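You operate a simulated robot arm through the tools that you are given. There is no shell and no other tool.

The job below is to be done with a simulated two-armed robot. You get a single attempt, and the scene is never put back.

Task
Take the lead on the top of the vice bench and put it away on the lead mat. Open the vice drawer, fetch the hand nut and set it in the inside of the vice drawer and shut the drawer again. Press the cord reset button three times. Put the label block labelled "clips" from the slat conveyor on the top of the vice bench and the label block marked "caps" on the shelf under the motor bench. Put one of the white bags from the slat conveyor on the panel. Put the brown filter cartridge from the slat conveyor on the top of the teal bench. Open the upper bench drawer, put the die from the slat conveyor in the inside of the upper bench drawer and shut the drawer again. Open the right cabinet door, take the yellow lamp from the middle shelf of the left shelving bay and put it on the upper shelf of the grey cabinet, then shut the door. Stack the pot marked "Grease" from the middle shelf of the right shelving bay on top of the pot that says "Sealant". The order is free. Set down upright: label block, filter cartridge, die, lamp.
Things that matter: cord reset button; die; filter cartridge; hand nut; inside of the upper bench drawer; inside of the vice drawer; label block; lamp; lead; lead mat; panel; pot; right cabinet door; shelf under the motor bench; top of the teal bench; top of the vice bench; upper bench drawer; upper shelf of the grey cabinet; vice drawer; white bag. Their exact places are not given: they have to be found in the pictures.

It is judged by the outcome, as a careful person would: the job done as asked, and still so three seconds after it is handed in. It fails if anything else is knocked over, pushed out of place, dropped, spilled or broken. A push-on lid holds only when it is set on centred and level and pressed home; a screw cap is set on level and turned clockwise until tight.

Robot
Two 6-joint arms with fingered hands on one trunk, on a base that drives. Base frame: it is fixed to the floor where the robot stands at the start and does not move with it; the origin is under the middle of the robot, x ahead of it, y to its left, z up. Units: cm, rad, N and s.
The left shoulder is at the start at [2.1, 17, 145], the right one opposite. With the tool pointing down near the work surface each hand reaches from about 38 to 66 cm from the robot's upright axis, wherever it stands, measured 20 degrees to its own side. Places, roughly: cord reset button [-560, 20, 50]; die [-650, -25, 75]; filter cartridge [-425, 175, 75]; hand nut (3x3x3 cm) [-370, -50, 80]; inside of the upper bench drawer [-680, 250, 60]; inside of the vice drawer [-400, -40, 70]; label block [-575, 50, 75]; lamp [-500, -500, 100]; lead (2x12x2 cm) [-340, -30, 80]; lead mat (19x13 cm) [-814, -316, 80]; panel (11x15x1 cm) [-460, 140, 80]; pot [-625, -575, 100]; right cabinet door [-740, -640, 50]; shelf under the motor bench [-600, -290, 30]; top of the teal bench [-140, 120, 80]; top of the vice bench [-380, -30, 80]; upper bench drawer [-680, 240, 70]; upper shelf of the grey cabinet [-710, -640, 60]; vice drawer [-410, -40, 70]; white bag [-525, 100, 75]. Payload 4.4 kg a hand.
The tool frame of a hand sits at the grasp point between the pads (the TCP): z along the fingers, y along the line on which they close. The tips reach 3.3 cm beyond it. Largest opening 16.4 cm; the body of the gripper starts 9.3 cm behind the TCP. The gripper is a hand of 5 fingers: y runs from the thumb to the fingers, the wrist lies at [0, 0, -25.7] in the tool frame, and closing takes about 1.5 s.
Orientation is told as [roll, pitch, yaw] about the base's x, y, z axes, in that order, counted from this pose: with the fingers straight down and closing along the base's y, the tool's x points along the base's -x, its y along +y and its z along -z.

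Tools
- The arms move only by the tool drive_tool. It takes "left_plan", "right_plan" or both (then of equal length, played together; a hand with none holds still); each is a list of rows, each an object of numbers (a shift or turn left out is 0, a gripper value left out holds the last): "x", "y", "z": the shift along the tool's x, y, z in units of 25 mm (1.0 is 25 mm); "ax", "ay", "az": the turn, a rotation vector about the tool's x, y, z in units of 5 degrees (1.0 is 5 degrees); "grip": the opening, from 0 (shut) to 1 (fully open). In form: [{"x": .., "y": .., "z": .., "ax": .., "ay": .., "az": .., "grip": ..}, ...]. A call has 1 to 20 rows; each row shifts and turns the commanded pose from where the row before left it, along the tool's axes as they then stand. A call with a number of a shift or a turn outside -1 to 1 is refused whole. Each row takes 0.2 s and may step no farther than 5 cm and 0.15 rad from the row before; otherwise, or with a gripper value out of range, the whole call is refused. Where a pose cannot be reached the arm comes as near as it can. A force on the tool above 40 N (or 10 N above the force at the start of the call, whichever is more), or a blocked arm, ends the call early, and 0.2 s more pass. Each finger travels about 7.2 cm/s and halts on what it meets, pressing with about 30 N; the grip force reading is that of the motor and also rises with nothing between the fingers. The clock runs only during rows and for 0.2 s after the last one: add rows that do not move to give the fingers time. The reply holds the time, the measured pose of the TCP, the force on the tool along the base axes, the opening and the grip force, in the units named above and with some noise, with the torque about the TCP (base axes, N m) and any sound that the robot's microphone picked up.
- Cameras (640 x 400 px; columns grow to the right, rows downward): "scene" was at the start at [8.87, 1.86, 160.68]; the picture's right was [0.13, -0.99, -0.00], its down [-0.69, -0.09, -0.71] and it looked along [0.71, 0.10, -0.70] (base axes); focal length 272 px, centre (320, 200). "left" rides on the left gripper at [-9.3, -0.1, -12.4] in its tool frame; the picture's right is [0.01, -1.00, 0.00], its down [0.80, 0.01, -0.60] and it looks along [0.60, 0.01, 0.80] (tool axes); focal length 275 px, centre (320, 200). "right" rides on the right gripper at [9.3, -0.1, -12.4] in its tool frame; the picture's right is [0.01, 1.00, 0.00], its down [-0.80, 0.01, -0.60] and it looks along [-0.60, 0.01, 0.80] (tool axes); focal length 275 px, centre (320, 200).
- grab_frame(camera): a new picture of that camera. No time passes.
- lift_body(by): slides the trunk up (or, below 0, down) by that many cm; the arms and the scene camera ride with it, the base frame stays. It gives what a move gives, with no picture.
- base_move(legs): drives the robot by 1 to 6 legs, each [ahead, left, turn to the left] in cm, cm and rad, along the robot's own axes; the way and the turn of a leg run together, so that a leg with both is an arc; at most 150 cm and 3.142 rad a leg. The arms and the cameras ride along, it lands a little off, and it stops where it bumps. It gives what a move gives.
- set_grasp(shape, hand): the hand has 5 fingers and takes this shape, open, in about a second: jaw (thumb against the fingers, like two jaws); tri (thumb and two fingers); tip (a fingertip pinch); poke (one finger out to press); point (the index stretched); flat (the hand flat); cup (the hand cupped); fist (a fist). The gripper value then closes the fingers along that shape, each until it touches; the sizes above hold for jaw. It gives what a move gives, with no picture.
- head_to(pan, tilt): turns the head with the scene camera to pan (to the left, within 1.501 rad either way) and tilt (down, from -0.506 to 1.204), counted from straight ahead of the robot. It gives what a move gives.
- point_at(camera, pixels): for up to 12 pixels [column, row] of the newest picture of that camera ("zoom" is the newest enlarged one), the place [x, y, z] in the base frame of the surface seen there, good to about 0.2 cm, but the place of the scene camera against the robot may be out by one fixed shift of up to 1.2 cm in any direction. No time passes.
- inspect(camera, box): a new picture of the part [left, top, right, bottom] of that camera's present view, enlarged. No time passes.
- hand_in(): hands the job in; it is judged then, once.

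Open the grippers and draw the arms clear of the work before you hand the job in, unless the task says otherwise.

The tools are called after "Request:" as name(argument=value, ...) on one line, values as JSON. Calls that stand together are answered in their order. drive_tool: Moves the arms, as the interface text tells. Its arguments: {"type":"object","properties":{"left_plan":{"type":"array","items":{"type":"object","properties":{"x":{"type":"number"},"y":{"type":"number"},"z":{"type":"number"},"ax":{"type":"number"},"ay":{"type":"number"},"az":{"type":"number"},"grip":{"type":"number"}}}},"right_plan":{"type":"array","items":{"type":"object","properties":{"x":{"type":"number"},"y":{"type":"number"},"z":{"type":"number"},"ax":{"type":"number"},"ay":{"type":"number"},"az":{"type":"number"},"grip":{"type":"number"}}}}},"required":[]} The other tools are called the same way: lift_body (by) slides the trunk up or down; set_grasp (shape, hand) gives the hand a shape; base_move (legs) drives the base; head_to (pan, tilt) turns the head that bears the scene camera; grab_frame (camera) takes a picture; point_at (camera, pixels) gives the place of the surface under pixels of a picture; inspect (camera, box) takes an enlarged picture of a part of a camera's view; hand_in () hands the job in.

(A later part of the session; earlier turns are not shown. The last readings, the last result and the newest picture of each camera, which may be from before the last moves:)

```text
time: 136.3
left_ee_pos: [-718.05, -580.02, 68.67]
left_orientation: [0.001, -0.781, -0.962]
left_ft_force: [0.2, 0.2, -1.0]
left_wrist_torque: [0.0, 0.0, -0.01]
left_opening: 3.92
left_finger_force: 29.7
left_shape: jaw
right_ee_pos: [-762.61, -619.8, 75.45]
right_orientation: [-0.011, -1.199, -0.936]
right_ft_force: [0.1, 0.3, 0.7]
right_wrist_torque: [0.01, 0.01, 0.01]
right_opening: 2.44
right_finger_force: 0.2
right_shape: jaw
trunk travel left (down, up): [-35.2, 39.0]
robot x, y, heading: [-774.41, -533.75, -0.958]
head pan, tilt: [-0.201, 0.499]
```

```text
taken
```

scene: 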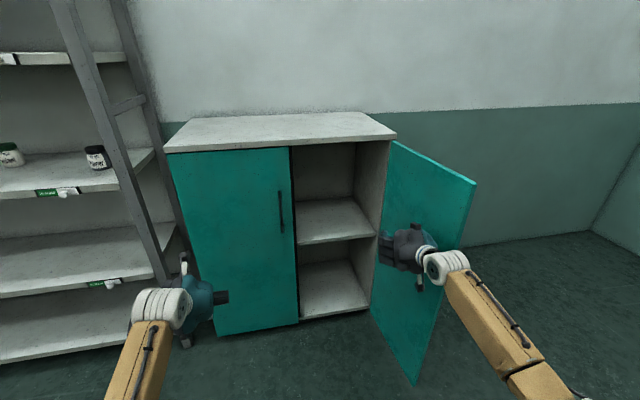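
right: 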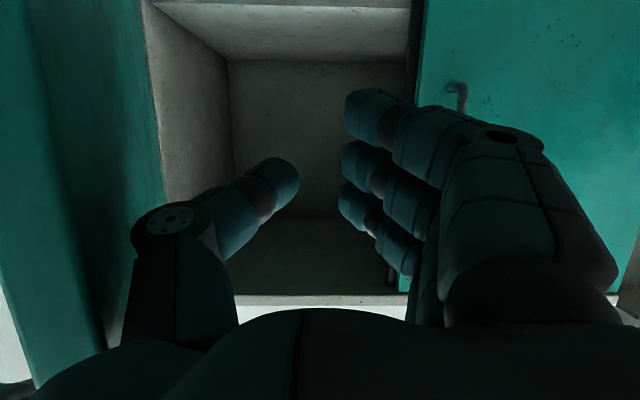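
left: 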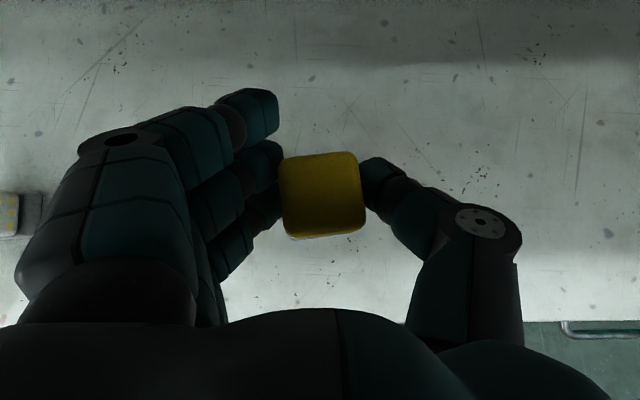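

Now I push right again, slowly, 20 cm.

Request:
drive_tool(right_plan=[{"y": -0.4}, {"y": -0.4}, {"y": -0.4}, {"y": -0.4}, {"y": -0.4}, {"y": -0.4}, {"y": -0.4}, {"y": -0.4}, {"y": -0.4}, {"y": -0.4}, {"y": -0.4}, {"y": -0.4}, {"y": -0.4}, {"y": -0.4}, {"y": -0.4}, {"y": -0.4}, {"y": -0.4}, {"y": -0.4}, {"y": -0.4}, {"y": -0.4}])

Request:
grab_frame(camera="scene")

```text
time: 139.6
left_ee_pos: [-718.04, -579.75, 68.69]
left_orientation: [-0.002, -0.782, -0.96]
left_ft_force: [-0.3, 0.3, 0.2]
left_wrist_torque: [-0.01, 0.0, -0.02]
left_opening: 3.9
left_finger_force: 30.3
left_shape: jaw
right_ee_pos: [-773.7, -627.89, 75.32]
right_orientation: [0.019, -1.197, -0.952]
right_ft_force: [8.5, 14.7, 3.3]
right_wrist_torque: [-0.26, 0.34, -0.93]
right_opening: 2.22
right_finger_force: 0.1
right_shape: jaw
trunk travel left (down, up): [-35.2, 39.0]
robot x, y, heading: [-774.8, -533.5, -0.954]
head pan, tilt: [-0.201, 0.499]
stopped in row 16 (right hand): the force on the tool passed its limit at 47 N (the readings are from after the stop); the commanded pose is now the measured one
```

```text
taken
```

scene: 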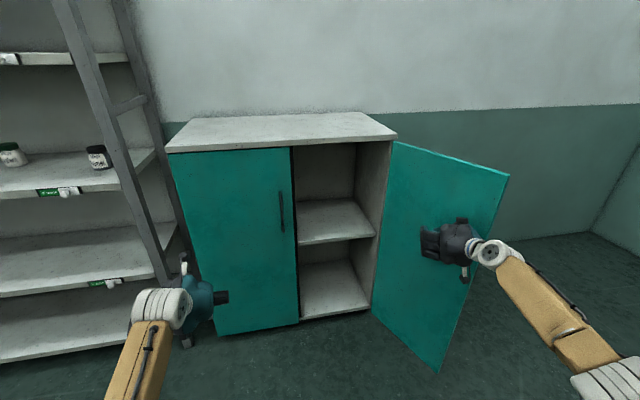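

The door seems to be at its stop. I ease off and measure its free edge.

Request:
drive_tool(right_plan=[{"y": 0.6}, {"y": 1}, {"y": 1}, {"y": 1}, {"y": 1}, {"y": 1}, {"y": 1}, {"y": 1}, {"y": 1}])

Request:
grab_frame(camera="scene")

Request:
point_at(camera="scene", pixels=[[505, 180], [440, 365], [398, 148], [335, 225], [372, 235], [300, 240], [290, 160], [370, 200], [480, 220]])

```text
time: 141.6
left_ee_pos: [-718.05, -579.9, 68.68]
left_orientation: [-0.001, -0.783, -0.96]
left_ft_force: [1.2, 0.1, -0.4]
left_wrist_torque: [0.01, -0.02, -0.01]
left_opening: 3.89
left_finger_force: 30.2
left_shape: jaw
right_ee_pos: [-756.82, -615.39, 75.38]
right_orientation: [0.013, -1.196, -0.954]
right_ft_force: [-0.1, -0.6, 0.3]
right_wrist_torque: [0.01, 0.01, 0.04]
right_opening: 2.44
right_finger_force: 0.2
right_shape: jaw
trunk travel left (down, up): [-35.2, 39.0]
robot x, y, heading: [-774.72, -533.42, -0.957]
head pan, tilt: [-0.201, 0.499]
```

```text
taken
```

scene: 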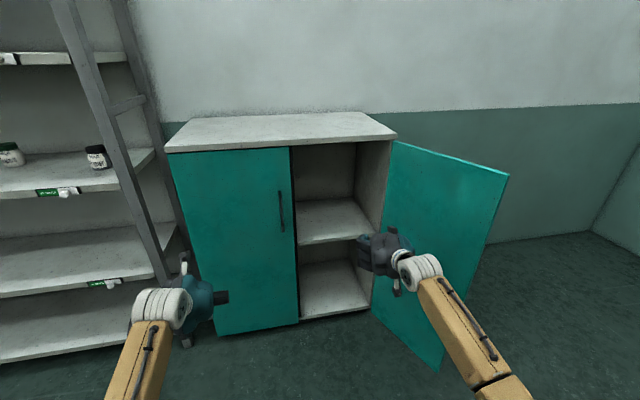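

```text
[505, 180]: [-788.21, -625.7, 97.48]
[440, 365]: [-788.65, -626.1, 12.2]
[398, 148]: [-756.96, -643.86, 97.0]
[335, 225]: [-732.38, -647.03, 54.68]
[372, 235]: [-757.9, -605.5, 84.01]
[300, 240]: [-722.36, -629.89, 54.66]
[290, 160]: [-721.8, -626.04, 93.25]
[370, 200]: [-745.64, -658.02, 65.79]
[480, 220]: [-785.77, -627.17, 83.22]
```

Door edge at u≈1004.7. I raise the right hand above the cabinet top (z≈118) so it stays clear of the open door while the left hand places the lamp.

Request:
drive_tool(right_plan=[{"x": -0.92, "z": -0.34}, {"x": -0.92, "z": -0.34}, {"x": -0.92, "z": -0.34}, {"x": -0.92, "z": -0.34}, {"x": -0.92, "z": -0.34}, {"x": -0.92, "z": -0.34}, {"x": -0.92, "z": -0.34}, {"x": -0.92, "z": -0.34}, {"x": -0.92, "z": -0.34}, {"x": -0.92, "z": -0.34}, {"x": -0.92, "z": -0.34}, {"x": -0.92, "z": -0.34}, {"x": -0.92, "z": -0.34}, {"x": -0.92, "z": -0.34}, {"x": -0.92, "z": -0.34}, {"x": -0.92, "z": -0.34}, {"x": -0.92, "z": -0.34}, {"x": -0.92, "z": -0.34}])

Request:
grab_frame(camera="scene")

Request:
grab_frame(camera="left")

```text
time: 145.3
left_ee_pos: [-717.99, -579.87, 68.7]
left_orientation: [-0.001, -0.781, -0.961]
left_ft_force: [0.2, 0.3, -0.8]
left_wrist_torque: [0.0, 0.01, -0.02]
left_opening: 3.91
left_finger_force: 29.9
left_shape: jaw
right_ee_pos: [-756.35, -616.44, 119.56]
right_orientation: [0.014, -1.194, -0.951]
right_ft_force: [-0.3, -0.7, -0.9]
right_wrist_torque: [0.03, 0.0, 0.0]
right_opening: 2.44
right_finger_force: 0.0
right_shape: jaw
trunk travel left (down, up): [-35.2, 39.0]
robot x, y, heading: [-774.6, -533.4, -0.966]
head pan, tilt: [-0.201, 0.499]
```

```text
taken
```

scene: 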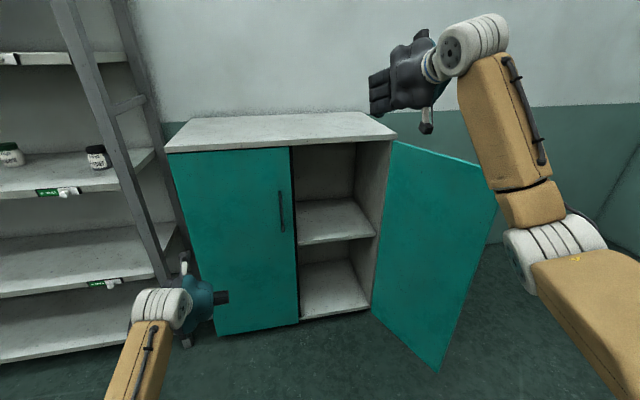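

```text
taken
```

left: 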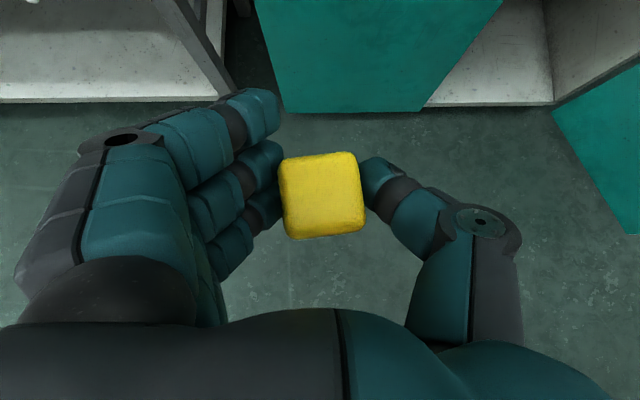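

I check where the right elbow is relative to the door.

Request:
point_at(camera="scene", pixels=[[530, 210], [520, 260], [560, 250], [500, 130], [470, 50], [600, 300], [620, 240]])

```text
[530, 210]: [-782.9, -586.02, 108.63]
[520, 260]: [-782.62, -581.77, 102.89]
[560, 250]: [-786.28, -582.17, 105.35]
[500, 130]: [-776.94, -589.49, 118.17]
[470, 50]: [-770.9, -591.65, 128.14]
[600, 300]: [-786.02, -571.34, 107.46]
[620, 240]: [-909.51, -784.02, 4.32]
```

The elbow (z≈100) would pass close over the door top, so I raise the right hand another 17 cm.

Request:
drive_tool(right_plan=[{"x": -0.92, "z": -0.34}, {"x": -0.92, "z": -0.34}, {"x": -0.92, "z": -0.34}, {"x": -0.92, "z": -0.34}, {"x": -0.92, "z": -0.34}, {"x": -0.92, "z": -0.34}, {"x": -0.92, "z": -0.34}, {"x": -0.92, "z": -0.34}])

Request:
grab_frame(camera="scene")

Request:
point_at(camera="scene", pixels=[[530, 150], [520, 200], [560, 220], [530, 240], [545, 180], [600, 250], [560, 200], [590, 300], [500, 180]])

```text
time: 147.2
left_ee_pos: [-718.08, -579.94, 68.75]
left_orientation: [-0.001, -0.782, -0.96]
left_ft_force: [0.6, -0.1, -0.6]
left_wrist_torque: [0.01, -0.01, -0.01]
left_opening: 3.92
left_finger_force: 29.8
left_shape: jaw
right_ee_pos: [-756.35, -616.67, 139.11]
right_orientation: [0.013, -1.197, -0.95]
right_ft_force: [-0.2, 0.0, 0.4]
right_wrist_torque: [0.02, 0.02, -0.03]
right_opening: 2.45
right_finger_force: 0.1
right_shape: jaw
trunk travel left (down, up): [-35.2, 39.0]
robot x, y, heading: [-774.27, -533.64, -0.953]
head pan, tilt: [-0.201, 0.499]
```

```text
taken
```

scene: 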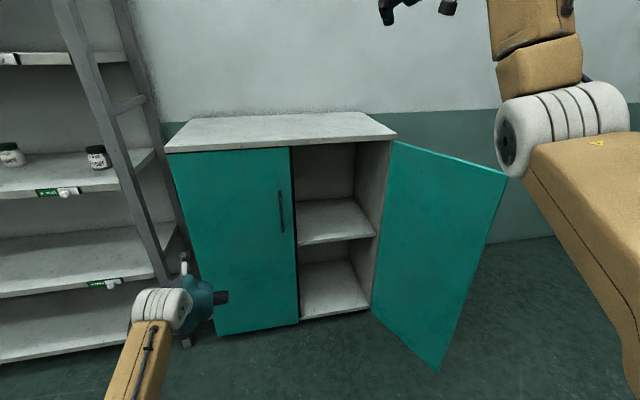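

```text
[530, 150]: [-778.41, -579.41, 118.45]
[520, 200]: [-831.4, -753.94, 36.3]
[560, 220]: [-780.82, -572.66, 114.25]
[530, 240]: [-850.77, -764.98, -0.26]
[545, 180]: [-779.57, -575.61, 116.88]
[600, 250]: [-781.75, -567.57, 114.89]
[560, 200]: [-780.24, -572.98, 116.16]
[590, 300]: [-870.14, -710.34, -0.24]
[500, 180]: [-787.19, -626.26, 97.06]
```

Elbow is clear now (z>112). I strafe 39 cm right, then shift the left arm 10 cm to the right in front of the opening.

Request:
base_move(legs=[[0, -39, 0]])

Request:
drive_tool(left_plan=[{"y": -1}, {"y": -1}, {"y": -1}, {"y": -1}, {}])

Request:
grab_frame(camera="scene")

Request:
grab_frame(camera="left")

```text
time: 149.6
left_ee_pos: [-749.68, -601.99, 68.78]
left_orientation: [0.003, -0.781, -0.962]
left_ft_force: [-0.7, -0.3, -1.8]
left_wrist_torque: [0.03, 0.01, -0.01]
left_opening: 3.9
left_finger_force: 30.0
left_shape: jaw
right_ee_pos: [-787.87, -638.71, 139.02]
right_orientation: [0.016, -1.195, -0.955]
right_ft_force: [-0.6, -0.5, -1.1]
right_wrist_torque: [0.01, -0.01, 0.01]
right_opening: 2.42
right_finger_force: 0.1
right_shape: jaw
trunk travel left (down, up): [-35.2, 39.0]
robot x, y, heading: [-806.07, -555.6, -0.962]
head pan, tilt: [-0.201, 0.499]
```

```text
time: 150.8
left_ee_pos: [-757.58, -607.51, 68.62]
left_orientation: [0.005, -0.781, -0.964]
left_ft_force: [0.5, 0.0, -0.7]
left_wrist_torque: [0.03, -0.01, 0.02]
left_opening: 3.93
left_finger_force: 29.8
left_shape: jaw
right_ee_pos: [-787.85, -638.84, 139.13]
right_orientation: [0.017, -1.197, -0.952]
right_ft_force: [-0.3, 0.0, 0.3]
right_wrist_torque: [0.0, 0.02, -0.02]
right_opening: 2.45
right_finger_force: 0.1
right_shape: jaw
trunk travel left (down, up): [-35.2, 39.0]
robot x, y, heading: [-805.89, -555.22, -0.96]
head pan, tilt: [-0.201, 0.499]
```

```text
taken
```

scene: 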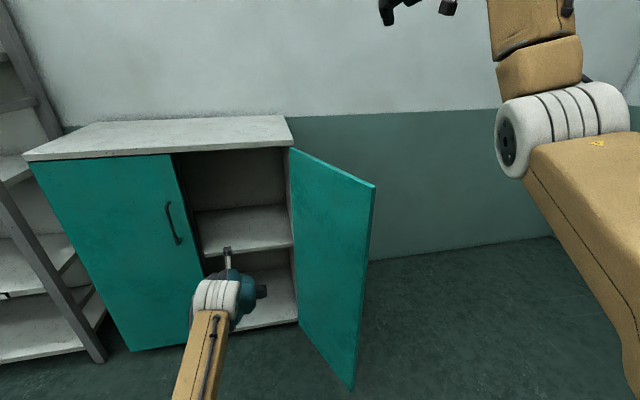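

```text
taken
```

left: 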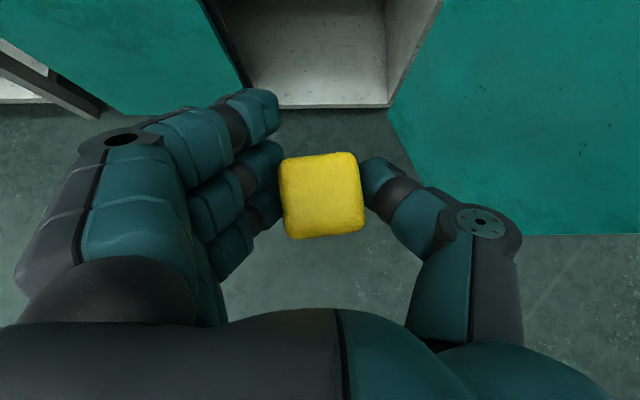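

The opening is straight ahead of the hand. I measure the shelf edge with the left camera.

Request:
point_at(camera="left", pixels=[[320, 85], [320, 104], [260, 100], [380, 90], [245, 85], [385, 105], [320, 40]])

```text
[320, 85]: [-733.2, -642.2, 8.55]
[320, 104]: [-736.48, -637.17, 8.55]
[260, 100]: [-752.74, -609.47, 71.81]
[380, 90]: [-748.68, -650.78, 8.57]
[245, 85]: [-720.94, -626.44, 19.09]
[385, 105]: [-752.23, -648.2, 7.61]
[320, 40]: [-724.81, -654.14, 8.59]
```

That was the bottom board; the upper shelf is higher (≈55.1). I drive 26 cm ahead and look again.

Request:
base_move(legs=[[26, 0, 0]])

Request:
grab_frame(camera="left")

Request:
grab_frame(camera="scene")

Request:
point_at(camera="left", pixels=[[320, 85], [320, 104], [320, 40], [380, 90], [320, 260], [450, 120], [320, 180]])

```text
time: 152.6
left_ee_pos: [-742.43, -628.96, 68.75]
left_orientation: [0.002, -0.781, -0.957]
left_ft_force: [0.6, -0.7, -0.8]
left_wrist_torque: [0.01, -0.01, -0.06]
left_opening: 3.94
left_finger_force: 29.9
left_shape: jaw
right_ee_pos: [-772.41, -660.3, 138.93]
right_orientation: [0.014, -1.194, -0.949]
right_ft_force: [0.4, 0.0, -0.9]
right_wrist_torque: [0.0, -0.02, -0.01]
right_opening: 2.45
right_finger_force: 0.0
right_shape: jaw
trunk travel left (down, up): [-35.2, 39.0]
robot x, y, heading: [-791.01, -577.25, -0.954]
head pan, tilt: [-0.201, 0.499]
```

```text
taken
```

left: 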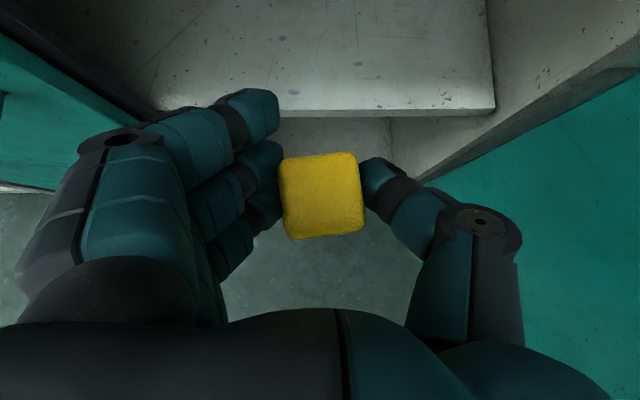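

```text
taken
```

scene: 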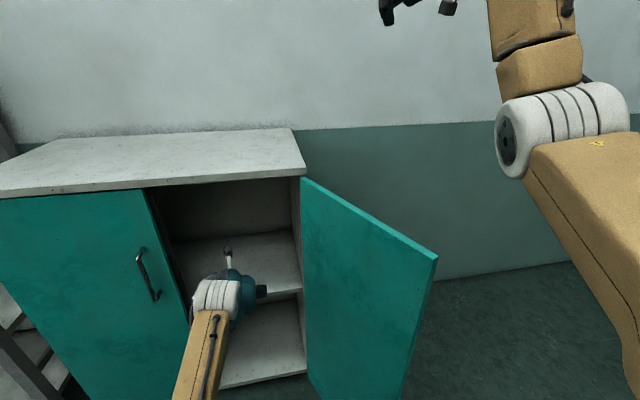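

```text
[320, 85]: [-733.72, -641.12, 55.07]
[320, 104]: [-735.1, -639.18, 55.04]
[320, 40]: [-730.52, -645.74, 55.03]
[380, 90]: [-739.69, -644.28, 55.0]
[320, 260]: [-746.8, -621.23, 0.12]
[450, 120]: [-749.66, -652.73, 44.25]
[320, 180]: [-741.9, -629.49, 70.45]
```

Shelf surface z=55.05, edge at w≈-104.3. I drive 4 cm more and then extend the arm 14.5 cm over the shelf, then lower.

Request:
base_move(legs=[[4, 0, 0]])

Request:
drive_tool(left_plan=[{"x": -0.68, "z": 0.68}, {"x": -0.68, "z": 0.68}, {"x": -0.68, "z": 0.68}, {"x": -0.68, "z": 0.68}, {"x": -0.68, "z": 0.68}, {"x": -0.68, "z": 0.68}, {}])

Request:
grab_frame(camera="left")

Request:
grab_frame(camera="scene")

```text
time: 153.5
left_ee_pos: [-740.0, -632.09, 68.61]
left_orientation: [0.004, -0.78, -0.958]
left_ft_force: [-0.2, 0.7, -1.7]
left_wrist_torque: [-0.02, -0.01, -0.03]
left_opening: 3.93
left_finger_force: 30.4
left_shape: jaw
right_ee_pos: [-770.05, -663.76, 138.81]
right_orientation: [0.017, -1.192, -0.949]
right_ft_force: [0.0, -0.7, -0.1]
right_wrist_torque: [0.0, -0.01, -0.01]
right_opening: 2.44
right_finger_force: 0.0
right_shape: jaw
trunk travel left (down, up): [-35.2, 39.0]
robot x, y, heading: [-788.68, -580.27, -0.957]
head pan, tilt: [-0.201, 0.499]
```

```text
time: 155.1
left_ee_pos: [-731.78, -643.78, 68.66]
left_orientation: [0.003, -0.781, -0.958]
left_ft_force: [0.1, 0.6, -1.7]
left_wrist_torque: [-0.01, 0.04, -0.01]
left_opening: 3.9
left_finger_force: 30.1
left_shape: jaw
right_ee_pos: [-770.2, -663.4, 138.93]
right_orientation: [0.017, -1.194, -0.95]
right_ft_force: [-0.4, -0.1, -0.3]
right_wrist_torque: [0.01, -0.01, 0.0]
right_opening: 2.41
right_finger_force: 0.0
right_shape: jaw
trunk travel left (down, up): [-35.2, 39.0]
robot x, y, heading: [-788.54, -580.31, -0.955]
head pan, tilt: [-0.201, 0.499]
```

```text
taken
```

left: 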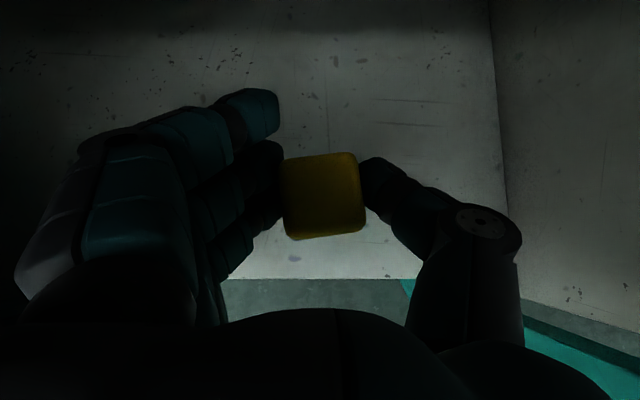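

```text
taken
```

scene: 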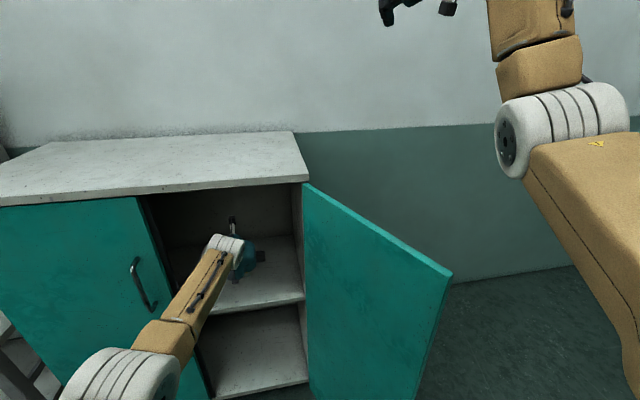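

TCP is over the shelf at w≈-110.7. I lower 7 cm, gently at the end.

Request:
drive_tool(left_plan=[{"x": 0.4, "z": 0.4}, {"x": 0.4, "z": 0.4}, {"x": 0.4, "z": 0.4}, {"x": 0.4, "z": 0.4}, {"x": 0.28, "z": 0.28}, {}])

```text
time: 156.5
left_ee_pos: [-731.94, -643.04, 62.52]
left_orientation: [0.001, -0.782, -0.959]
left_ft_force: [0.3, 0.0, -1.3]
left_wrist_torque: [0.01, -0.01, 0.0]
left_opening: 3.91
left_finger_force: 29.9
left_shape: jaw
left hand out of reach, approached as far as the arm can: row 4, 5
right_ee_pos: [-770.11, -663.44, 138.97]
right_orientation: [0.016, -1.194, -0.948]
right_ft_force: [0.5, 0.1, -0.8]
right_wrist_torque: [0.01, 0.03, 0.0]
right_opening: 2.41
right_finger_force: 0.0
right_shape: jaw
trunk travel left (down, up): [-35.2, 39.0]
robot x, y, heading: [-788.4, -580.26, -0.958]
head pan, tilt: [-0.201, 0.499]
```

At its reach limit; I lower the trunk 1.1 cm instead.

Request:
lift_body(by=-1.1)

Request:
drive_tool(left_plan=[{}])

```text
time: 157.1
left_ee_pos: [-731.82, -643.03, 61.33]
left_orientation: [0.004, -0.78, -0.958]
left_ft_force: [-0.8, 0.0, -0.7]
left_wrist_torque: [0.02, -0.02, -0.02]
left_opening: 3.9
left_finger_force: 29.9
left_shape: jaw
right_ee_pos: [-770.25, -663.24, 137.96]
right_orientation: [0.015, -1.195, -0.95]
right_ft_force: [-0.2, 0.4, 0.1]
right_wrist_torque: [0.03, 0.01, -0.01]
right_opening: 2.42
right_finger_force: 0.0
right_shape: jaw
trunk travel left (down, up): [-34.1, 40.1]
robot x, y, heading: [-788.8, -580.55, -0.956]
head pan, tilt: [-0.201, 0.499]
```

```text
time: 157.5
left_ee_pos: [-732.07, -643.04, 61.14]
left_orientation: [0.004, -0.781, -0.959]
left_ft_force: [0.5, -0.2, -1.3]
left_wrist_torque: [-0.01, -0.01, 0.02]
left_opening: 3.91
left_finger_force: 30.1
left_shape: jaw
right_ee_pos: [-770.15, -663.36, 137.96]
right_orientation: [0.017, -1.195, -0.949]
right_ft_force: [0.1, -0.3, 0.5]
right_wrist_torque: [-0.01, 0.03, 0.0]
right_opening: 2.46
right_finger_force: 0.0
right_shape: jaw
trunk travel left (down, up): [-34.1, 40.1]
robot x, y, heading: [-788.93, -580.82, -0.954]
head pan, tilt: [-0.201, 0.499]
```

No contact yet; another 0.4 cm.

Request:
lift_body(by=-0.4)

```text
time: 158.0
left_ee_pos: [-732.01, -643.16, 60.95]
left_orientation: [0.003, -0.781, -0.958]
left_ft_force: [-0.2, -0.1, 3.9]
left_wrist_torque: [0.01, 0.12, -0.01]
left_opening: 3.92
left_finger_force: 30.3
left_shape: jaw
right_ee_pos: [-770.22, -663.38, 137.52]
right_orientation: [0.015, -1.196, -0.95]
right_ft_force: [-0.4, -0.7, -0.3]
right_wrist_torque: [-0.02, 0.01, -0.01]
right_opening: 2.44
right_finger_force: 0.1
right_shape: jaw
trunk travel left (down, up): [-33.7, 40.5]
robot x, y, heading: [-788.63, -580.27, -0.957]
head pan, tilt: [-0.201, 0.499]
```

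Contact (3.9 N). I open the hand to release the lamp.

Request:
drive_tool(left_plan=[{"grip": 0.3}, {"grip": 0.4}, {"grip": 0.6}, {"grip": 0.6}, {"grip": 0.6}, {"grip": 0.6}])

Request:
grab_frame(camera="left")

```text
time: 159.4
left_ee_pos: [-731.85, -643.19, 60.86]
left_orientation: [0.003, -0.778, -0.959]
left_ft_force: [-0.2, 0.2, 0.5]
left_wrist_torque: [0.02, 0.01, -0.01]
left_opening: 9.74
left_finger_force: 0.2
left_shape: jaw
right_ee_pos: [-770.19, -663.37, 137.38]
right_orientation: [0.015, -1.194, -0.95]
right_ft_force: [-0.6, 0.6, -0.1]
right_wrist_torque: [-0.01, 0.03, 0.0]
right_opening: 2.44
right_finger_force: 0.0
right_shape: jaw
trunk travel left (down, up): [-33.7, 40.5]
robot x, y, heading: [-788.48, -580.39, -0.962]
head pan, tilt: [-0.201, 0.499]
```

```text
taken
```

left: 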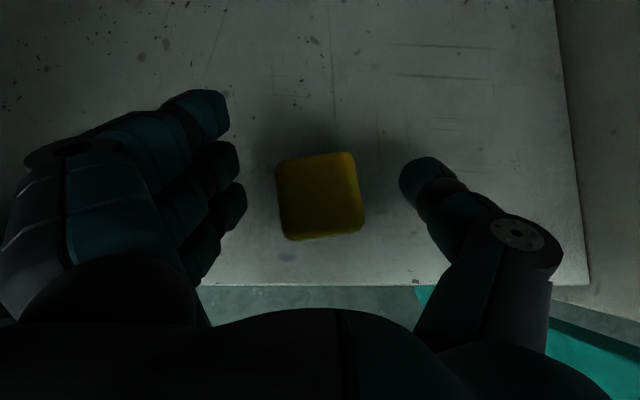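

The lamp stands free. I withdraw along the tool axis, then back by base.

Request:
drive_tool(left_plan=[{"z": -0.8}, {"z": -1}, {"z": -1}, {"z": -1}, {"z": -1}, {"z": -0.5, "x": 0.5}])

Request:
grab_frame(camera="left")

Request:
base_move(legs=[[-35, 0, 0]])

Request:
grab_frame(camera="scene")

```text
time: 160.8
left_ee_pos: [-733.54, -645.46, 63.97]
left_orientation: [0.003, -0.78, -0.956]
left_ft_force: [0.3, 0.6, -0.3]
left_wrist_torque: [0.02, 0.01, 0.0]
left_opening: 9.76
left_finger_force: 0.0
left_shape: jaw
left hand out of reach, approached as far as the arm can: row 1, 2, 3, 4, 5, 6
right_ee_pos: [-770.12, -663.35, 137.5]
right_orientation: [0.015, -1.194, -0.949]
right_ft_force: [0.7, 1.1, -0.2]
right_wrist_torque: [0.01, -0.02, 0.02]
right_opening: 2.45
right_finger_force: 0.1
right_shape: jaw
trunk travel left (down, up): [-33.7, 40.5]
robot x, y, heading: [-788.86, -580.38, -0.961]
head pan, tilt: [-0.201, 0.499]
```

```text
taken
```

left: 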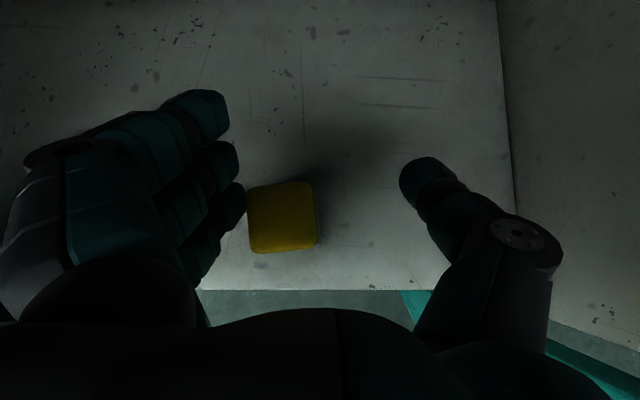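

```text
time: 163.1
left_ee_pos: [-753.63, -617.07, 64.05]
left_orientation: [0.004, -0.78, -0.96]
left_ft_force: [0.3, -0.6, 0.2]
left_wrist_torque: [-0.03, -0.01, 0.01]
left_opening: 9.74
left_finger_force: 0.0
left_shape: jaw
right_ee_pos: [-790.2, -634.91, 137.45]
right_orientation: [0.016, -1.194, -0.949]
right_ft_force: [0.1, 0.4, -0.4]
right_wrist_torque: [0.01, -0.01, -0.03]
right_opening: 2.45
right_finger_force: 0.0
right_shape: jaw
trunk travel left (down, up): [-33.7, 40.5]
robot x, y, heading: [-808.5, -552.16, -0.952]
head pan, tilt: [-0.201, 0.499]
```

```text
taken
```

scene: 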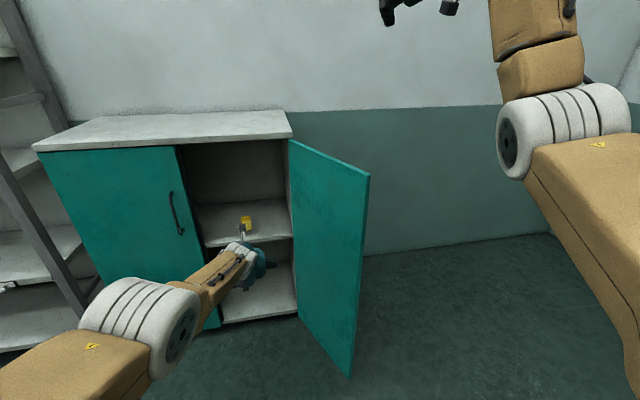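

I backed out although the withdraw move was cut short; I check that the lamp still stands upright.

Request:
inspect(camera="scene", box=[170, 140, 330, 260])

```text
3.33 times, centred on (250, 200) of scene
```

zoom: 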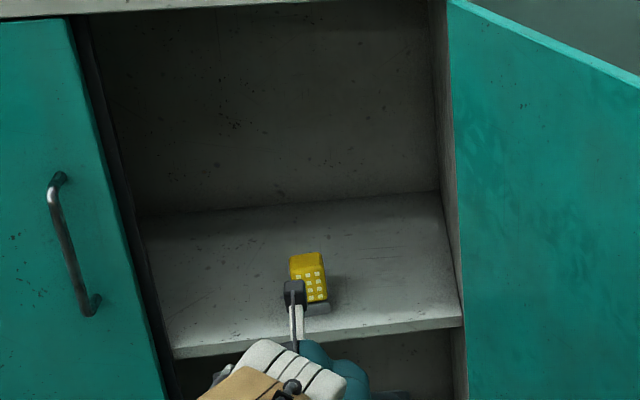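

The lamp stands upright on the upper shelf. Now I close the door: first strafe right so the right hand can come down on the outer side of the door.

Request:
base_move(legs=[[0, -20, 0]])

Request:
grab_frame(camera="scene")

Request:
point_at(camera="scene", pixels=[[280, 170], [300, 165], [270, 360], [225, 150]])

```text
time: 164.7
left_ee_pos: [-769.91, -628.51, 63.99]
left_orientation: [0.008, -0.779, -0.96]
left_ft_force: [3.8, 7.4, 2.5]
left_wrist_torque: [-0.09, 0.08, -0.15]
left_opening: 9.22
left_finger_force: 0.1
left_shape: jaw
right_ee_pos: [-806.83, -646.4, 137.43]
right_orientation: [0.016, -1.195, -0.952]
right_ft_force: [-0.9, 0.2, -0.3]
right_wrist_torque: [-0.05, -0.04, 0.08]
right_opening: 2.43
right_finger_force: 0.0
right_shape: jaw
trunk travel left (down, up): [-33.7, 40.5]
robot x, y, heading: [-825.0, -563.13, -0.962]
head pan, tilt: [-0.201, 0.499]
```

```text
taken
```

scene: 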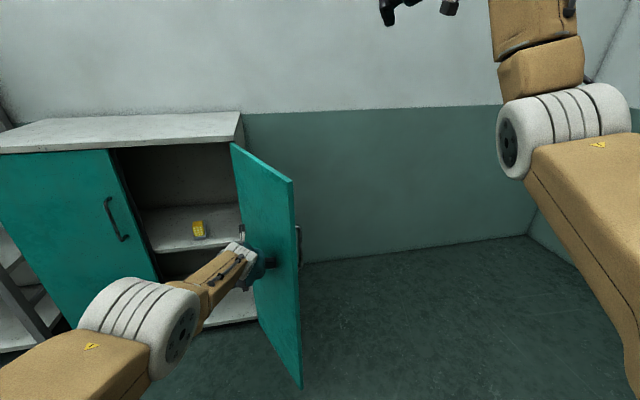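

```text
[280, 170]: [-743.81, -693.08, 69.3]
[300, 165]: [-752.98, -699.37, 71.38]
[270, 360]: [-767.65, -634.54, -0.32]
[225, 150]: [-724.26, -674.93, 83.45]
```

The left thumb touches the inside of the door (7 N). I move the left hand left and back, clear of the door.

Request:
drive_tool(left_plan=[{"y": 0.8}, {"y": 1}, {"y": 1, "x": 0.6, "z": -0.6}, {"y": 1, "x": 0.6, "z": -0.6}, {"x": 0.7, "z": -0.7}, {"x": 0.7, "z": -0.7}, {"x": 0.7, "z": -0.7}, {"x": 0.7, "z": -0.7}, {"x": 0.7, "z": -0.7}, {"x": 0.7, "z": -0.7}])

Request:
grab_frame(camera="scene")

```text
time: 166.9
left_ee_pos: [-765.97, -622.03, 55.76]
left_orientation: [0.006, -0.777, -0.96]
left_ft_force: [0.3, -0.5, 0.3]
left_wrist_torque: [0.04, 0.02, -0.01]
left_opening: 9.77
left_finger_force: 0.1
left_shape: jaw
left hand out of reach, approached as far as the arm can: row 1, 2, 3, 4, 5, 6, 7, 8, 9, 10
right_ee_pos: [-806.66, -646.64, 137.44]
right_orientation: [0.016, -1.194, -0.951]
right_ft_force: [0.5, 0.0, 0.0]
right_wrist_torque: [0.01, 0.0, -0.01]
right_opening: 2.46
right_finger_force: 0.0
right_shape: jaw
trunk travel left (down, up): [-33.7, 40.5]
robot x, y, heading: [-825.41, -563.4, -0.956]
head pan, tilt: [-0.201, 0.499]
```

```text
taken
```

scene: 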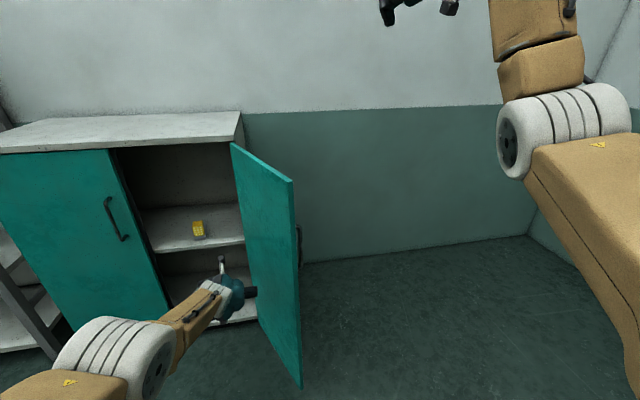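

The arm was at a joint limit near the inside; I move further out to the left and up in smaller steps.

Request:
drive_tool(left_plan=[{"y": 0.8}, {"y": 0.8}, {"y": 0.8}, {"y": 0.8}, {"x": -0.5, "z": -0.5}, {"x": -0.5, "z": -0.5}, {"x": -0.5, "z": -0.5}, {"x": -0.5, "z": -0.5}])

```text
time: 168.7
left_ee_pos: [-757.63, -620.49, 60.93]
left_orientation: [0.007, -0.778, -0.961]
left_ft_force: [0.6, -0.4, 0.1]
left_wrist_torque: [-0.02, 0.02, -0.01]
left_opening: 9.76
left_finger_force: 0.0
left_shape: jaw
left hand out of reach, approached as far as the arm can: row 2, 5, 6, 7, 8
right_ee_pos: [-806.61, -646.5, 137.5]
right_orientation: [0.016, -1.196, -0.95]
right_ft_force: [1.0, -0.3, 1.0]
right_wrist_torque: [0.04, -0.02, 0.03]
right_opening: 2.41
right_finger_force: 0.0
right_shape: jaw
trunk travel left (down, up): [-33.7, 40.5]
robot x, y, heading: [-825.27, -563.27, -0.958]
head pan, tilt: [-0.201, 0.499]
```

Now I draw the left hand straight back.

Request:
drive_tool(left_plan=[{"x": 0.5, "z": -0.5}, {"x": 0.7, "z": -0.7}, {"x": 0.7, "z": -0.7}, {"x": 0.7, "z": -0.7}, {"x": 0.7, "z": -0.7}, {"x": 0.7, "z": -0.7}])

Request:
grab_frame(camera="scene")

```text
time: 170.1
left_ee_pos: [-759.71, -617.97, 54.85]
left_orientation: [0.007, -0.777, -0.96]
left_ft_force: [-0.2, -0.6, 0.1]
left_wrist_torque: [-0.02, -0.01, 0.03]
left_opening: 9.78
left_finger_force: 0.0
left_shape: jaw
left hand out of reach, approached as far as the arm can: row 1, 2, 3, 4, 5, 6
right_ee_pos: [-806.82, -646.41, 137.46]
right_orientation: [0.015, -1.193, -0.951]
right_ft_force: [-1.1, 0.5, 0.4]
right_wrist_torque: [0.0, 0.01, 0.03]
right_opening: 2.43
right_finger_force: 0.0
right_shape: jaw
trunk travel left (down, up): [-33.7, 40.5]
robot x, y, heading: [-825.11, -563.39, -0.958]
head pan, tilt: [-0.201, 0.499]
```

```text
taken
```

scene: 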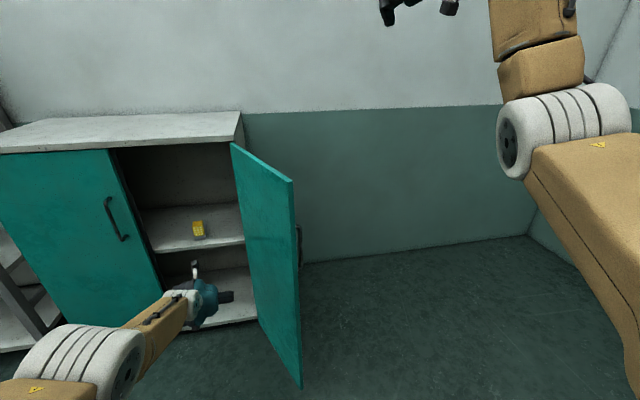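

The arm seems to be at a wrist limit in this branch. I try tilting the hand toward vertical to free it.

Request:
drive_tool(left_plan=[{"ay": 1, "x": -0.3, "z": -0.3}, {"ay": 1, "x": -0.3, "z": -0.3}, {"ay": 1, "x": -0.3, "z": -0.3}, {"ay": 1, "x": -0.3, "z": -0.3}])

Request:
grab_frame(camera="scene")

```text
time: 171.1
left_ee_pos: [-760.06, -615.95, 60.35]
left_orientation: [0.005, -0.428, -0.958]
left_ft_force: [-0.3, -0.4, 0.2]
left_wrist_torque: [-0.01, 0.0, 0.0]
left_opening: 9.77
left_finger_force: 0.1
left_shape: jaw
left hand out of reach, approached as far as the arm can: row 2, 3, 4
right_ee_pos: [-806.79, -646.46, 137.5]
right_orientation: [0.016, -1.196, -0.951]
right_ft_force: [-0.2, 0.0, 0.7]
right_wrist_torque: [-0.02, 0.0, 0.02]
right_opening: 2.43
right_finger_force: 0.1
right_shape: jaw
trunk travel left (down, up): [-33.7, 40.5]
robot x, y, heading: [-825.27, -563.41, -0.959]
head pan, tilt: [-0.201, 0.499]
```

```text
taken
```

scene: 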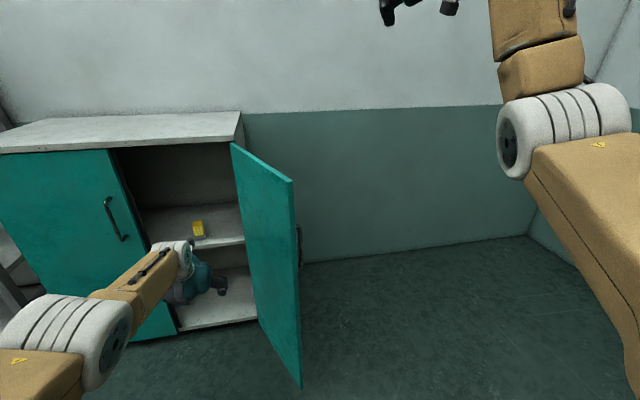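

I test with a single small move to see whether the commanded pose is near the measured one.

Request:
drive_tool(left_plan=[{"z": 0.4}])

Request:
drive_tool(left_plan=[{"z": -0.4}])

```text
time: 171.5
left_ee_pos: [-759.92, -615.67, 59.85]
left_orientation: [0.009, -0.428, -0.959]
left_ft_force: [0.8, 0.2, -0.5]
left_wrist_torque: [-0.01, -0.01, 0.04]
left_opening: 9.79
left_finger_force: 0.0
left_shape: jaw
left hand out of reach, approached as far as the arm can: row 1
right_ee_pos: [-806.85, -646.54, 137.59]
right_orientation: [0.016, -1.194, -0.952]
right_ft_force: [0.3, 0.3, 0.4]
right_wrist_torque: [-0.04, 0.01, 0.0]
right_opening: 2.44
right_finger_force: 0.0
right_shape: jaw
trunk travel left (down, up): [-33.7, 40.5]
robot x, y, heading: [-825.05, -563.38, -0.964]
head pan, tilt: [-0.201, 0.499]
```

```text
time: 171.9
left_ee_pos: [-760.19, -615.15, 60.69]
left_orientation: [0.005, -0.429, -0.96]
left_ft_force: [0.3, 0.1, 0.1]
left_wrist_torque: [0.01, -0.02, 0.01]
left_opening: 9.75
left_finger_force: 0.1
left_shape: jaw
right_ee_pos: [-806.85, -646.42, 137.52]
right_orientation: [0.015, -1.195, -0.95]
right_ft_force: [0.5, -0.6, 0.1]
right_wrist_torque: [0.01, 0.0, -0.04]
right_opening: 2.46
right_finger_force: 0.1
right_shape: jaw
trunk travel left (down, up): [-33.7, 40.5]
robot x, y, heading: [-824.86, -563.28, -0.96]
head pan, tilt: [-0.201, 0.499]
```

The small inward move worked. I continue with small steps back along the tool axis.

Request:
drive_tool(left_plan=[{"z": -0.3}, {"z": -0.3}, {"z": -0.3}, {"z": -0.4}, {"z": -0.4}, {"z": -0.4}])

Request:
drive_tool(left_plan=[{"x": 0.3}, {"x": 0.3}, {"x": 0.4}, {"x": 0.4}, {"x": 0.5}, {"x": 0.5}, {"x": 0.6}, {"x": 0.6}])

```text
time: 173.3
left_ee_pos: [-761.53, -613.64, 65.65]
left_orientation: [0.005, -0.43, -0.958]
left_ft_force: [0.2, -0.2, 0.0]
left_wrist_torque: [-0.02, 0.0, 0.01]
left_opening: 9.77
left_finger_force: 0.0
left_shape: jaw
right_ee_pos: [-806.83, -646.39, 137.51]
right_orientation: [0.015, -1.196, -0.952]
right_ft_force: [-0.2, 0.3, -1.2]
right_wrist_torque: [0.02, 0.03, 0.03]
right_opening: 2.42
right_finger_force: 0.1
right_shape: jaw
trunk travel left (down, up): [-33.7, 40.5]
robot x, y, heading: [-824.87, -563.53, -0.954]
head pan, tilt: [-0.201, 0.499]
```

```text
time: 175.1
left_ee_pos: [-766.22, -606.93, 61.86]
left_orientation: [0.005, -0.43, -0.959]
left_ft_force: [1.3, 0.1, 0.4]
left_wrist_torque: [-0.03, 0.03, 0.03]
left_opening: 9.76
left_finger_force: 0.0
left_shape: jaw
right_ee_pos: [-806.81, -646.58, 137.53]
right_orientation: [0.016, -1.196, -0.951]
right_ft_force: [0.6, 0.5, 0.3]
right_wrist_torque: [0.02, 0.03, 0.0]
right_opening: 2.47
right_finger_force: 0.2
right_shape: jaw
trunk travel left (down, up): [-33.7, 40.5]
robot x, y, heading: [-824.92, -563.36, -0.959]
head pan, tilt: [-0.201, 0.499]
```

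Freed. I bring the left hand to pointing down and back near the body.

Request:
drive_tool(left_plan=[{"ay": 1, "x": 0.8}, {"ay": 1, "x": 0.8}, {"ay": 1, "x": 0.8}, {"ay": 1, "x": 0.8}, {"ay": 0.9, "x": 0.8}, {"x": 0.8, "z": 0.5}, {"x": 0.8, "z": 0.5}, {"x": 0.8, "z": 0.5}, {"x": 0.8, "z": 0.5}, {"x": 0.8, "z": 0.5}])

Request:
grab_frame(camera="scene")

```text
time: 177.3
left_ee_pos: [-777.48, -590.88, 52.97]
left_orientation: [0.003, -0.001, -0.956]
left_ft_force: [-0.2, -0.5, -0.1]
left_wrist_torque: [0.01, 0.01, -0.03]
left_opening: 9.76
left_finger_force: 0.0
left_shape: jaw
right_ee_pos: [-806.77, -646.61, 137.46]
right_orientation: [0.015, -1.196, -0.95]
right_ft_force: [-0.1, -1.2, -1.0]
right_wrist_torque: [-0.01, 0.02, -0.01]
right_opening: 2.44
right_finger_force: 0.0
right_shape: jaw
trunk travel left (down, up): [-33.7, 40.5]
robot x, y, heading: [-824.9, -563.52, -0.958]
head pan, tilt: [-0.201, 0.499]
```

```text
taken
```

scene: 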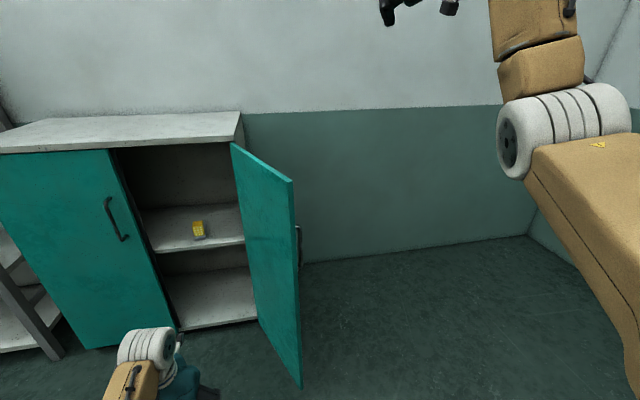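

Both clear. I lower the right hand on the outer side of the door to z≈75.

Request:
drive_tool(right_plan=[{"x": 0.92, "z": 0.34}, {"x": 0.92, "z": 0.34}, {"x": 0.92, "z": 0.34}, {"x": 0.92, "z": 0.34}, {"x": 0.92, "z": 0.34}, {"x": 0.92, "z": 0.34}, {"x": 0.92, "z": 0.34}, {"x": 0.92, "z": 0.34}, {"x": 0.92, "z": 0.34}, {"x": 0.92, "z": 0.34}, {"x": 0.92, "z": 0.34}, {"x": 0.92, "z": 0.34}, {"x": 0.92, "z": 0.34}, {"x": 0.92, "z": 0.34}, {"x": 0.92, "z": 0.34}, {"x": 0.92, "z": 0.34}, {"x": 0.92, "z": 0.34}, {"x": 0.92, "z": 0.34}, {"x": 0.92, "z": 0.34}, {"x": 0.92, "z": 0.34}])

Request:
drive_tool(right_plan=[{"x": 0.92, "z": 0.34}, {"x": 0.92, "z": 0.34}, {"x": 0.92, "z": 0.34}, {"x": 0.92, "z": 0.34}, {"x": 0.92, "z": 0.34}])

Request:
grab_frame(camera="scene")

```text
time: 181.5
left_ee_pos: [-777.61, -590.79, 52.98]
left_orientation: [0.005, -0.001, -0.957]
left_ft_force: [-0.1, 0.6, -0.4]
left_wrist_torque: [0.02, -0.01, 0.01]
left_opening: 9.79
left_finger_force: 0.2
left_shape: jaw
right_ee_pos: [-807.26, -645.35, 88.3]
right_orientation: [0.015, -1.196, -0.95]
right_ft_force: [0.0, 0.0, 0.7]
right_wrist_torque: [0.02, 0.02, 0.01]
right_opening: 2.42
right_finger_force: 0.0
right_shape: jaw
trunk travel left (down, up): [-33.7, 40.5]
robot x, y, heading: [-825.08, -563.47, -0.957]
head pan, tilt: [-0.201, 0.499]
```

```text
time: 182.7
left_ee_pos: [-777.66, -590.87, 53.08]
left_orientation: [0.005, -0.001, -0.955]
left_ft_force: [0.6, -0.3, -0.7]
left_wrist_torque: [0.0, -0.03, 0.01]
left_opening: 9.78
left_finger_force: 0.1
left_shape: jaw
right_ee_pos: [-807.34, -645.26, 76.27]
right_orientation: [0.013, -1.196, -0.948]
right_ft_force: [-0.1, 0.2, 0.6]
right_wrist_torque: [0.02, 0.02, -0.01]
right_opening: 2.45
right_finger_force: 0.1
right_shape: jaw
trunk travel left (down, up): [-33.7, 40.5]
robot x, y, heading: [-825.13, -563.61, -0.96]
head pan, tilt: [-0.201, 0.499]
```

```text
taken
```

scene: 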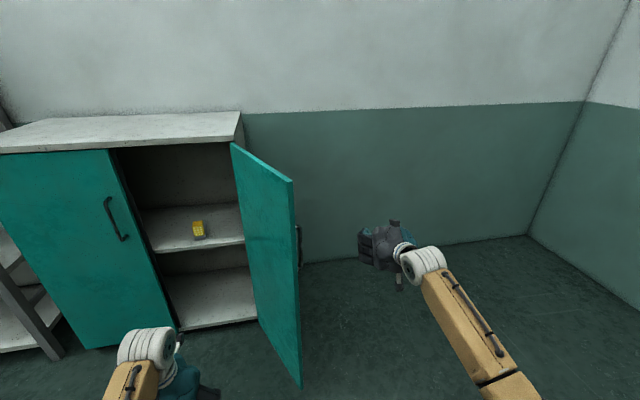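

I strafe 11 cm left to near the door, then push left slowly with the arm.

Request:
base_move(legs=[[0, 11, 0]])

Request:
drive_tool(right_plan=[{"y": 0.35}, {"y": 0.35}, {"y": 0.35}, {"y": 0.35}, {"y": 0.35}, {"y": 0.35}, {"y": 0.35}, {"y": 0.35}, {"y": 0.35}, {"y": 0.35}, {"y": 0.35}, {"y": 0.35}, {"y": 0.35}, {"y": 0.35}])

Request:
grab_frame(camera="scene")

```text
time: 183.9
left_ee_pos: [-768.53, -584.48, 52.99]
left_orientation: [0.003, -0.001, -0.957]
left_ft_force: [0.5, 0.7, -0.2]
left_wrist_torque: [-0.07, -0.01, 0.0]
left_opening: 9.75
left_finger_force: 0.0
left_shape: jaw
right_ee_pos: [-798.13, -638.8, 76.24]
right_orientation: [0.014, -1.195, -0.949]
right_ft_force: [0.0, -0.5, -0.5]
right_wrist_torque: [-0.02, 0.05, -0.01]
right_opening: 2.44
right_finger_force: 0.1
right_shape: jaw
trunk travel left (down, up): [-33.7, 40.5]
robot x, y, heading: [-816.06, -556.81, -0.957]
head pan, tilt: [-0.201, 0.499]
```

```text
time: 186.9
left_ee_pos: [-768.4, -584.45, 52.99]
left_orientation: [0.003, -0.004, -0.957]
left_ft_force: [1.1, 0.1, -0.4]
left_wrist_torque: [0.03, 0.01, -0.02]
left_opening: 9.78
left_finger_force: 0.0
left_shape: jaw
right_ee_pos: [-788.07, -631.55, 76.39]
right_orientation: [0.018, -1.196, -0.951]
right_ft_force: [0.5, -0.3, -1.3]
right_wrist_torque: [-0.01, 0.02, 0.0]
right_opening: 2.42
right_finger_force: 0.1
right_shape: jaw
trunk travel left (down, up): [-33.7, 40.5]
robot x, y, heading: [-815.87, -557.19, -0.961]
head pan, tilt: [-0.201, 0.499]
```

```text
taken
```

scene: 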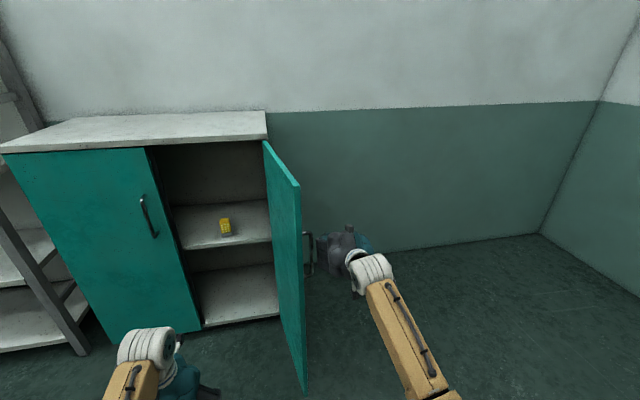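

The hand is at the handle. I now strafe the base left 12 cm to swing the door.

Request:
base_move(legs=[[0, 12, 0]])

Request:
grab_frame(camera="scene")

```text
time: 188.1
left_ee_pos: [-758.76, -577.52, 52.98]
left_orientation: [0.002, -0.003, -0.953]
left_ft_force: [0.5, 0.6, 0.6]
left_wrist_torque: [-0.02, -0.01, -0.04]
left_opening: 9.81
left_finger_force: 0.1
left_shape: jaw
right_ee_pos: [-778.49, -624.55, 76.39]
right_orientation: [0.016, -1.196, -0.951]
right_ft_force: [1.1, 0.8, -0.2]
right_wrist_torque: [0.02, -0.03, -0.03]
right_opening: 2.44
right_finger_force: 0.1
right_shape: jaw
trunk travel left (down, up): [-33.7, 40.5]
robot x, y, heading: [-806.09, -549.88, -0.956]
head pan, tilt: [-0.201, 0.499]
```

```text
taken
```

scene: 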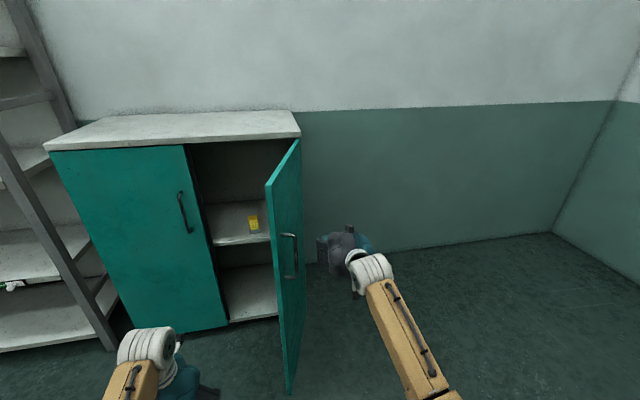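

The door swings shut well (~80°). I strafe another 18 cm left.

Request:
base_move(legs=[[0, 18, 0]])

Request:
grab_frame(camera="scene")

```text
time: 189.6
left_ee_pos: [-743.91, -567.27, 52.96]
left_orientation: [0.004, -0.001, -0.955]
left_ft_force: [0.7, -0.3, -0.3]
left_wrist_torque: [0.03, 0.04, 0.0]
left_opening: 9.77
left_finger_force: 0.1
left_shape: jaw
right_ee_pos: [-763.69, -614.2, 76.42]
right_orientation: [0.017, -1.195, -0.95]
right_ft_force: [-0.2, 0.1, 0.3]
right_wrist_torque: [0.0, -0.01, 0.02]
right_opening: 2.43
right_finger_force: 0.0
right_shape: jaw
trunk travel left (down, up): [-33.7, 40.5]
robot x, y, heading: [-791.56, -539.63, -0.956]
head pan, tilt: [-0.201, 0.499]
```

```text
taken
```

scene: 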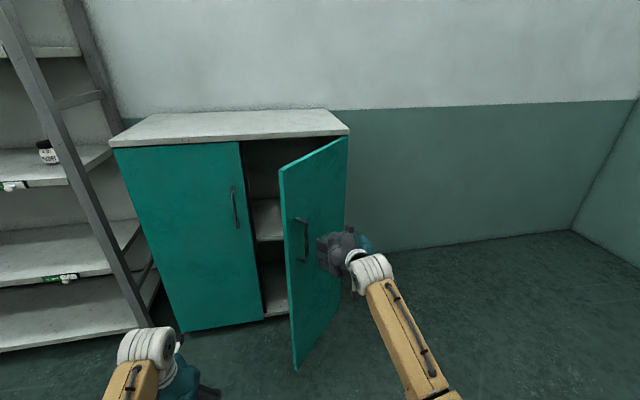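

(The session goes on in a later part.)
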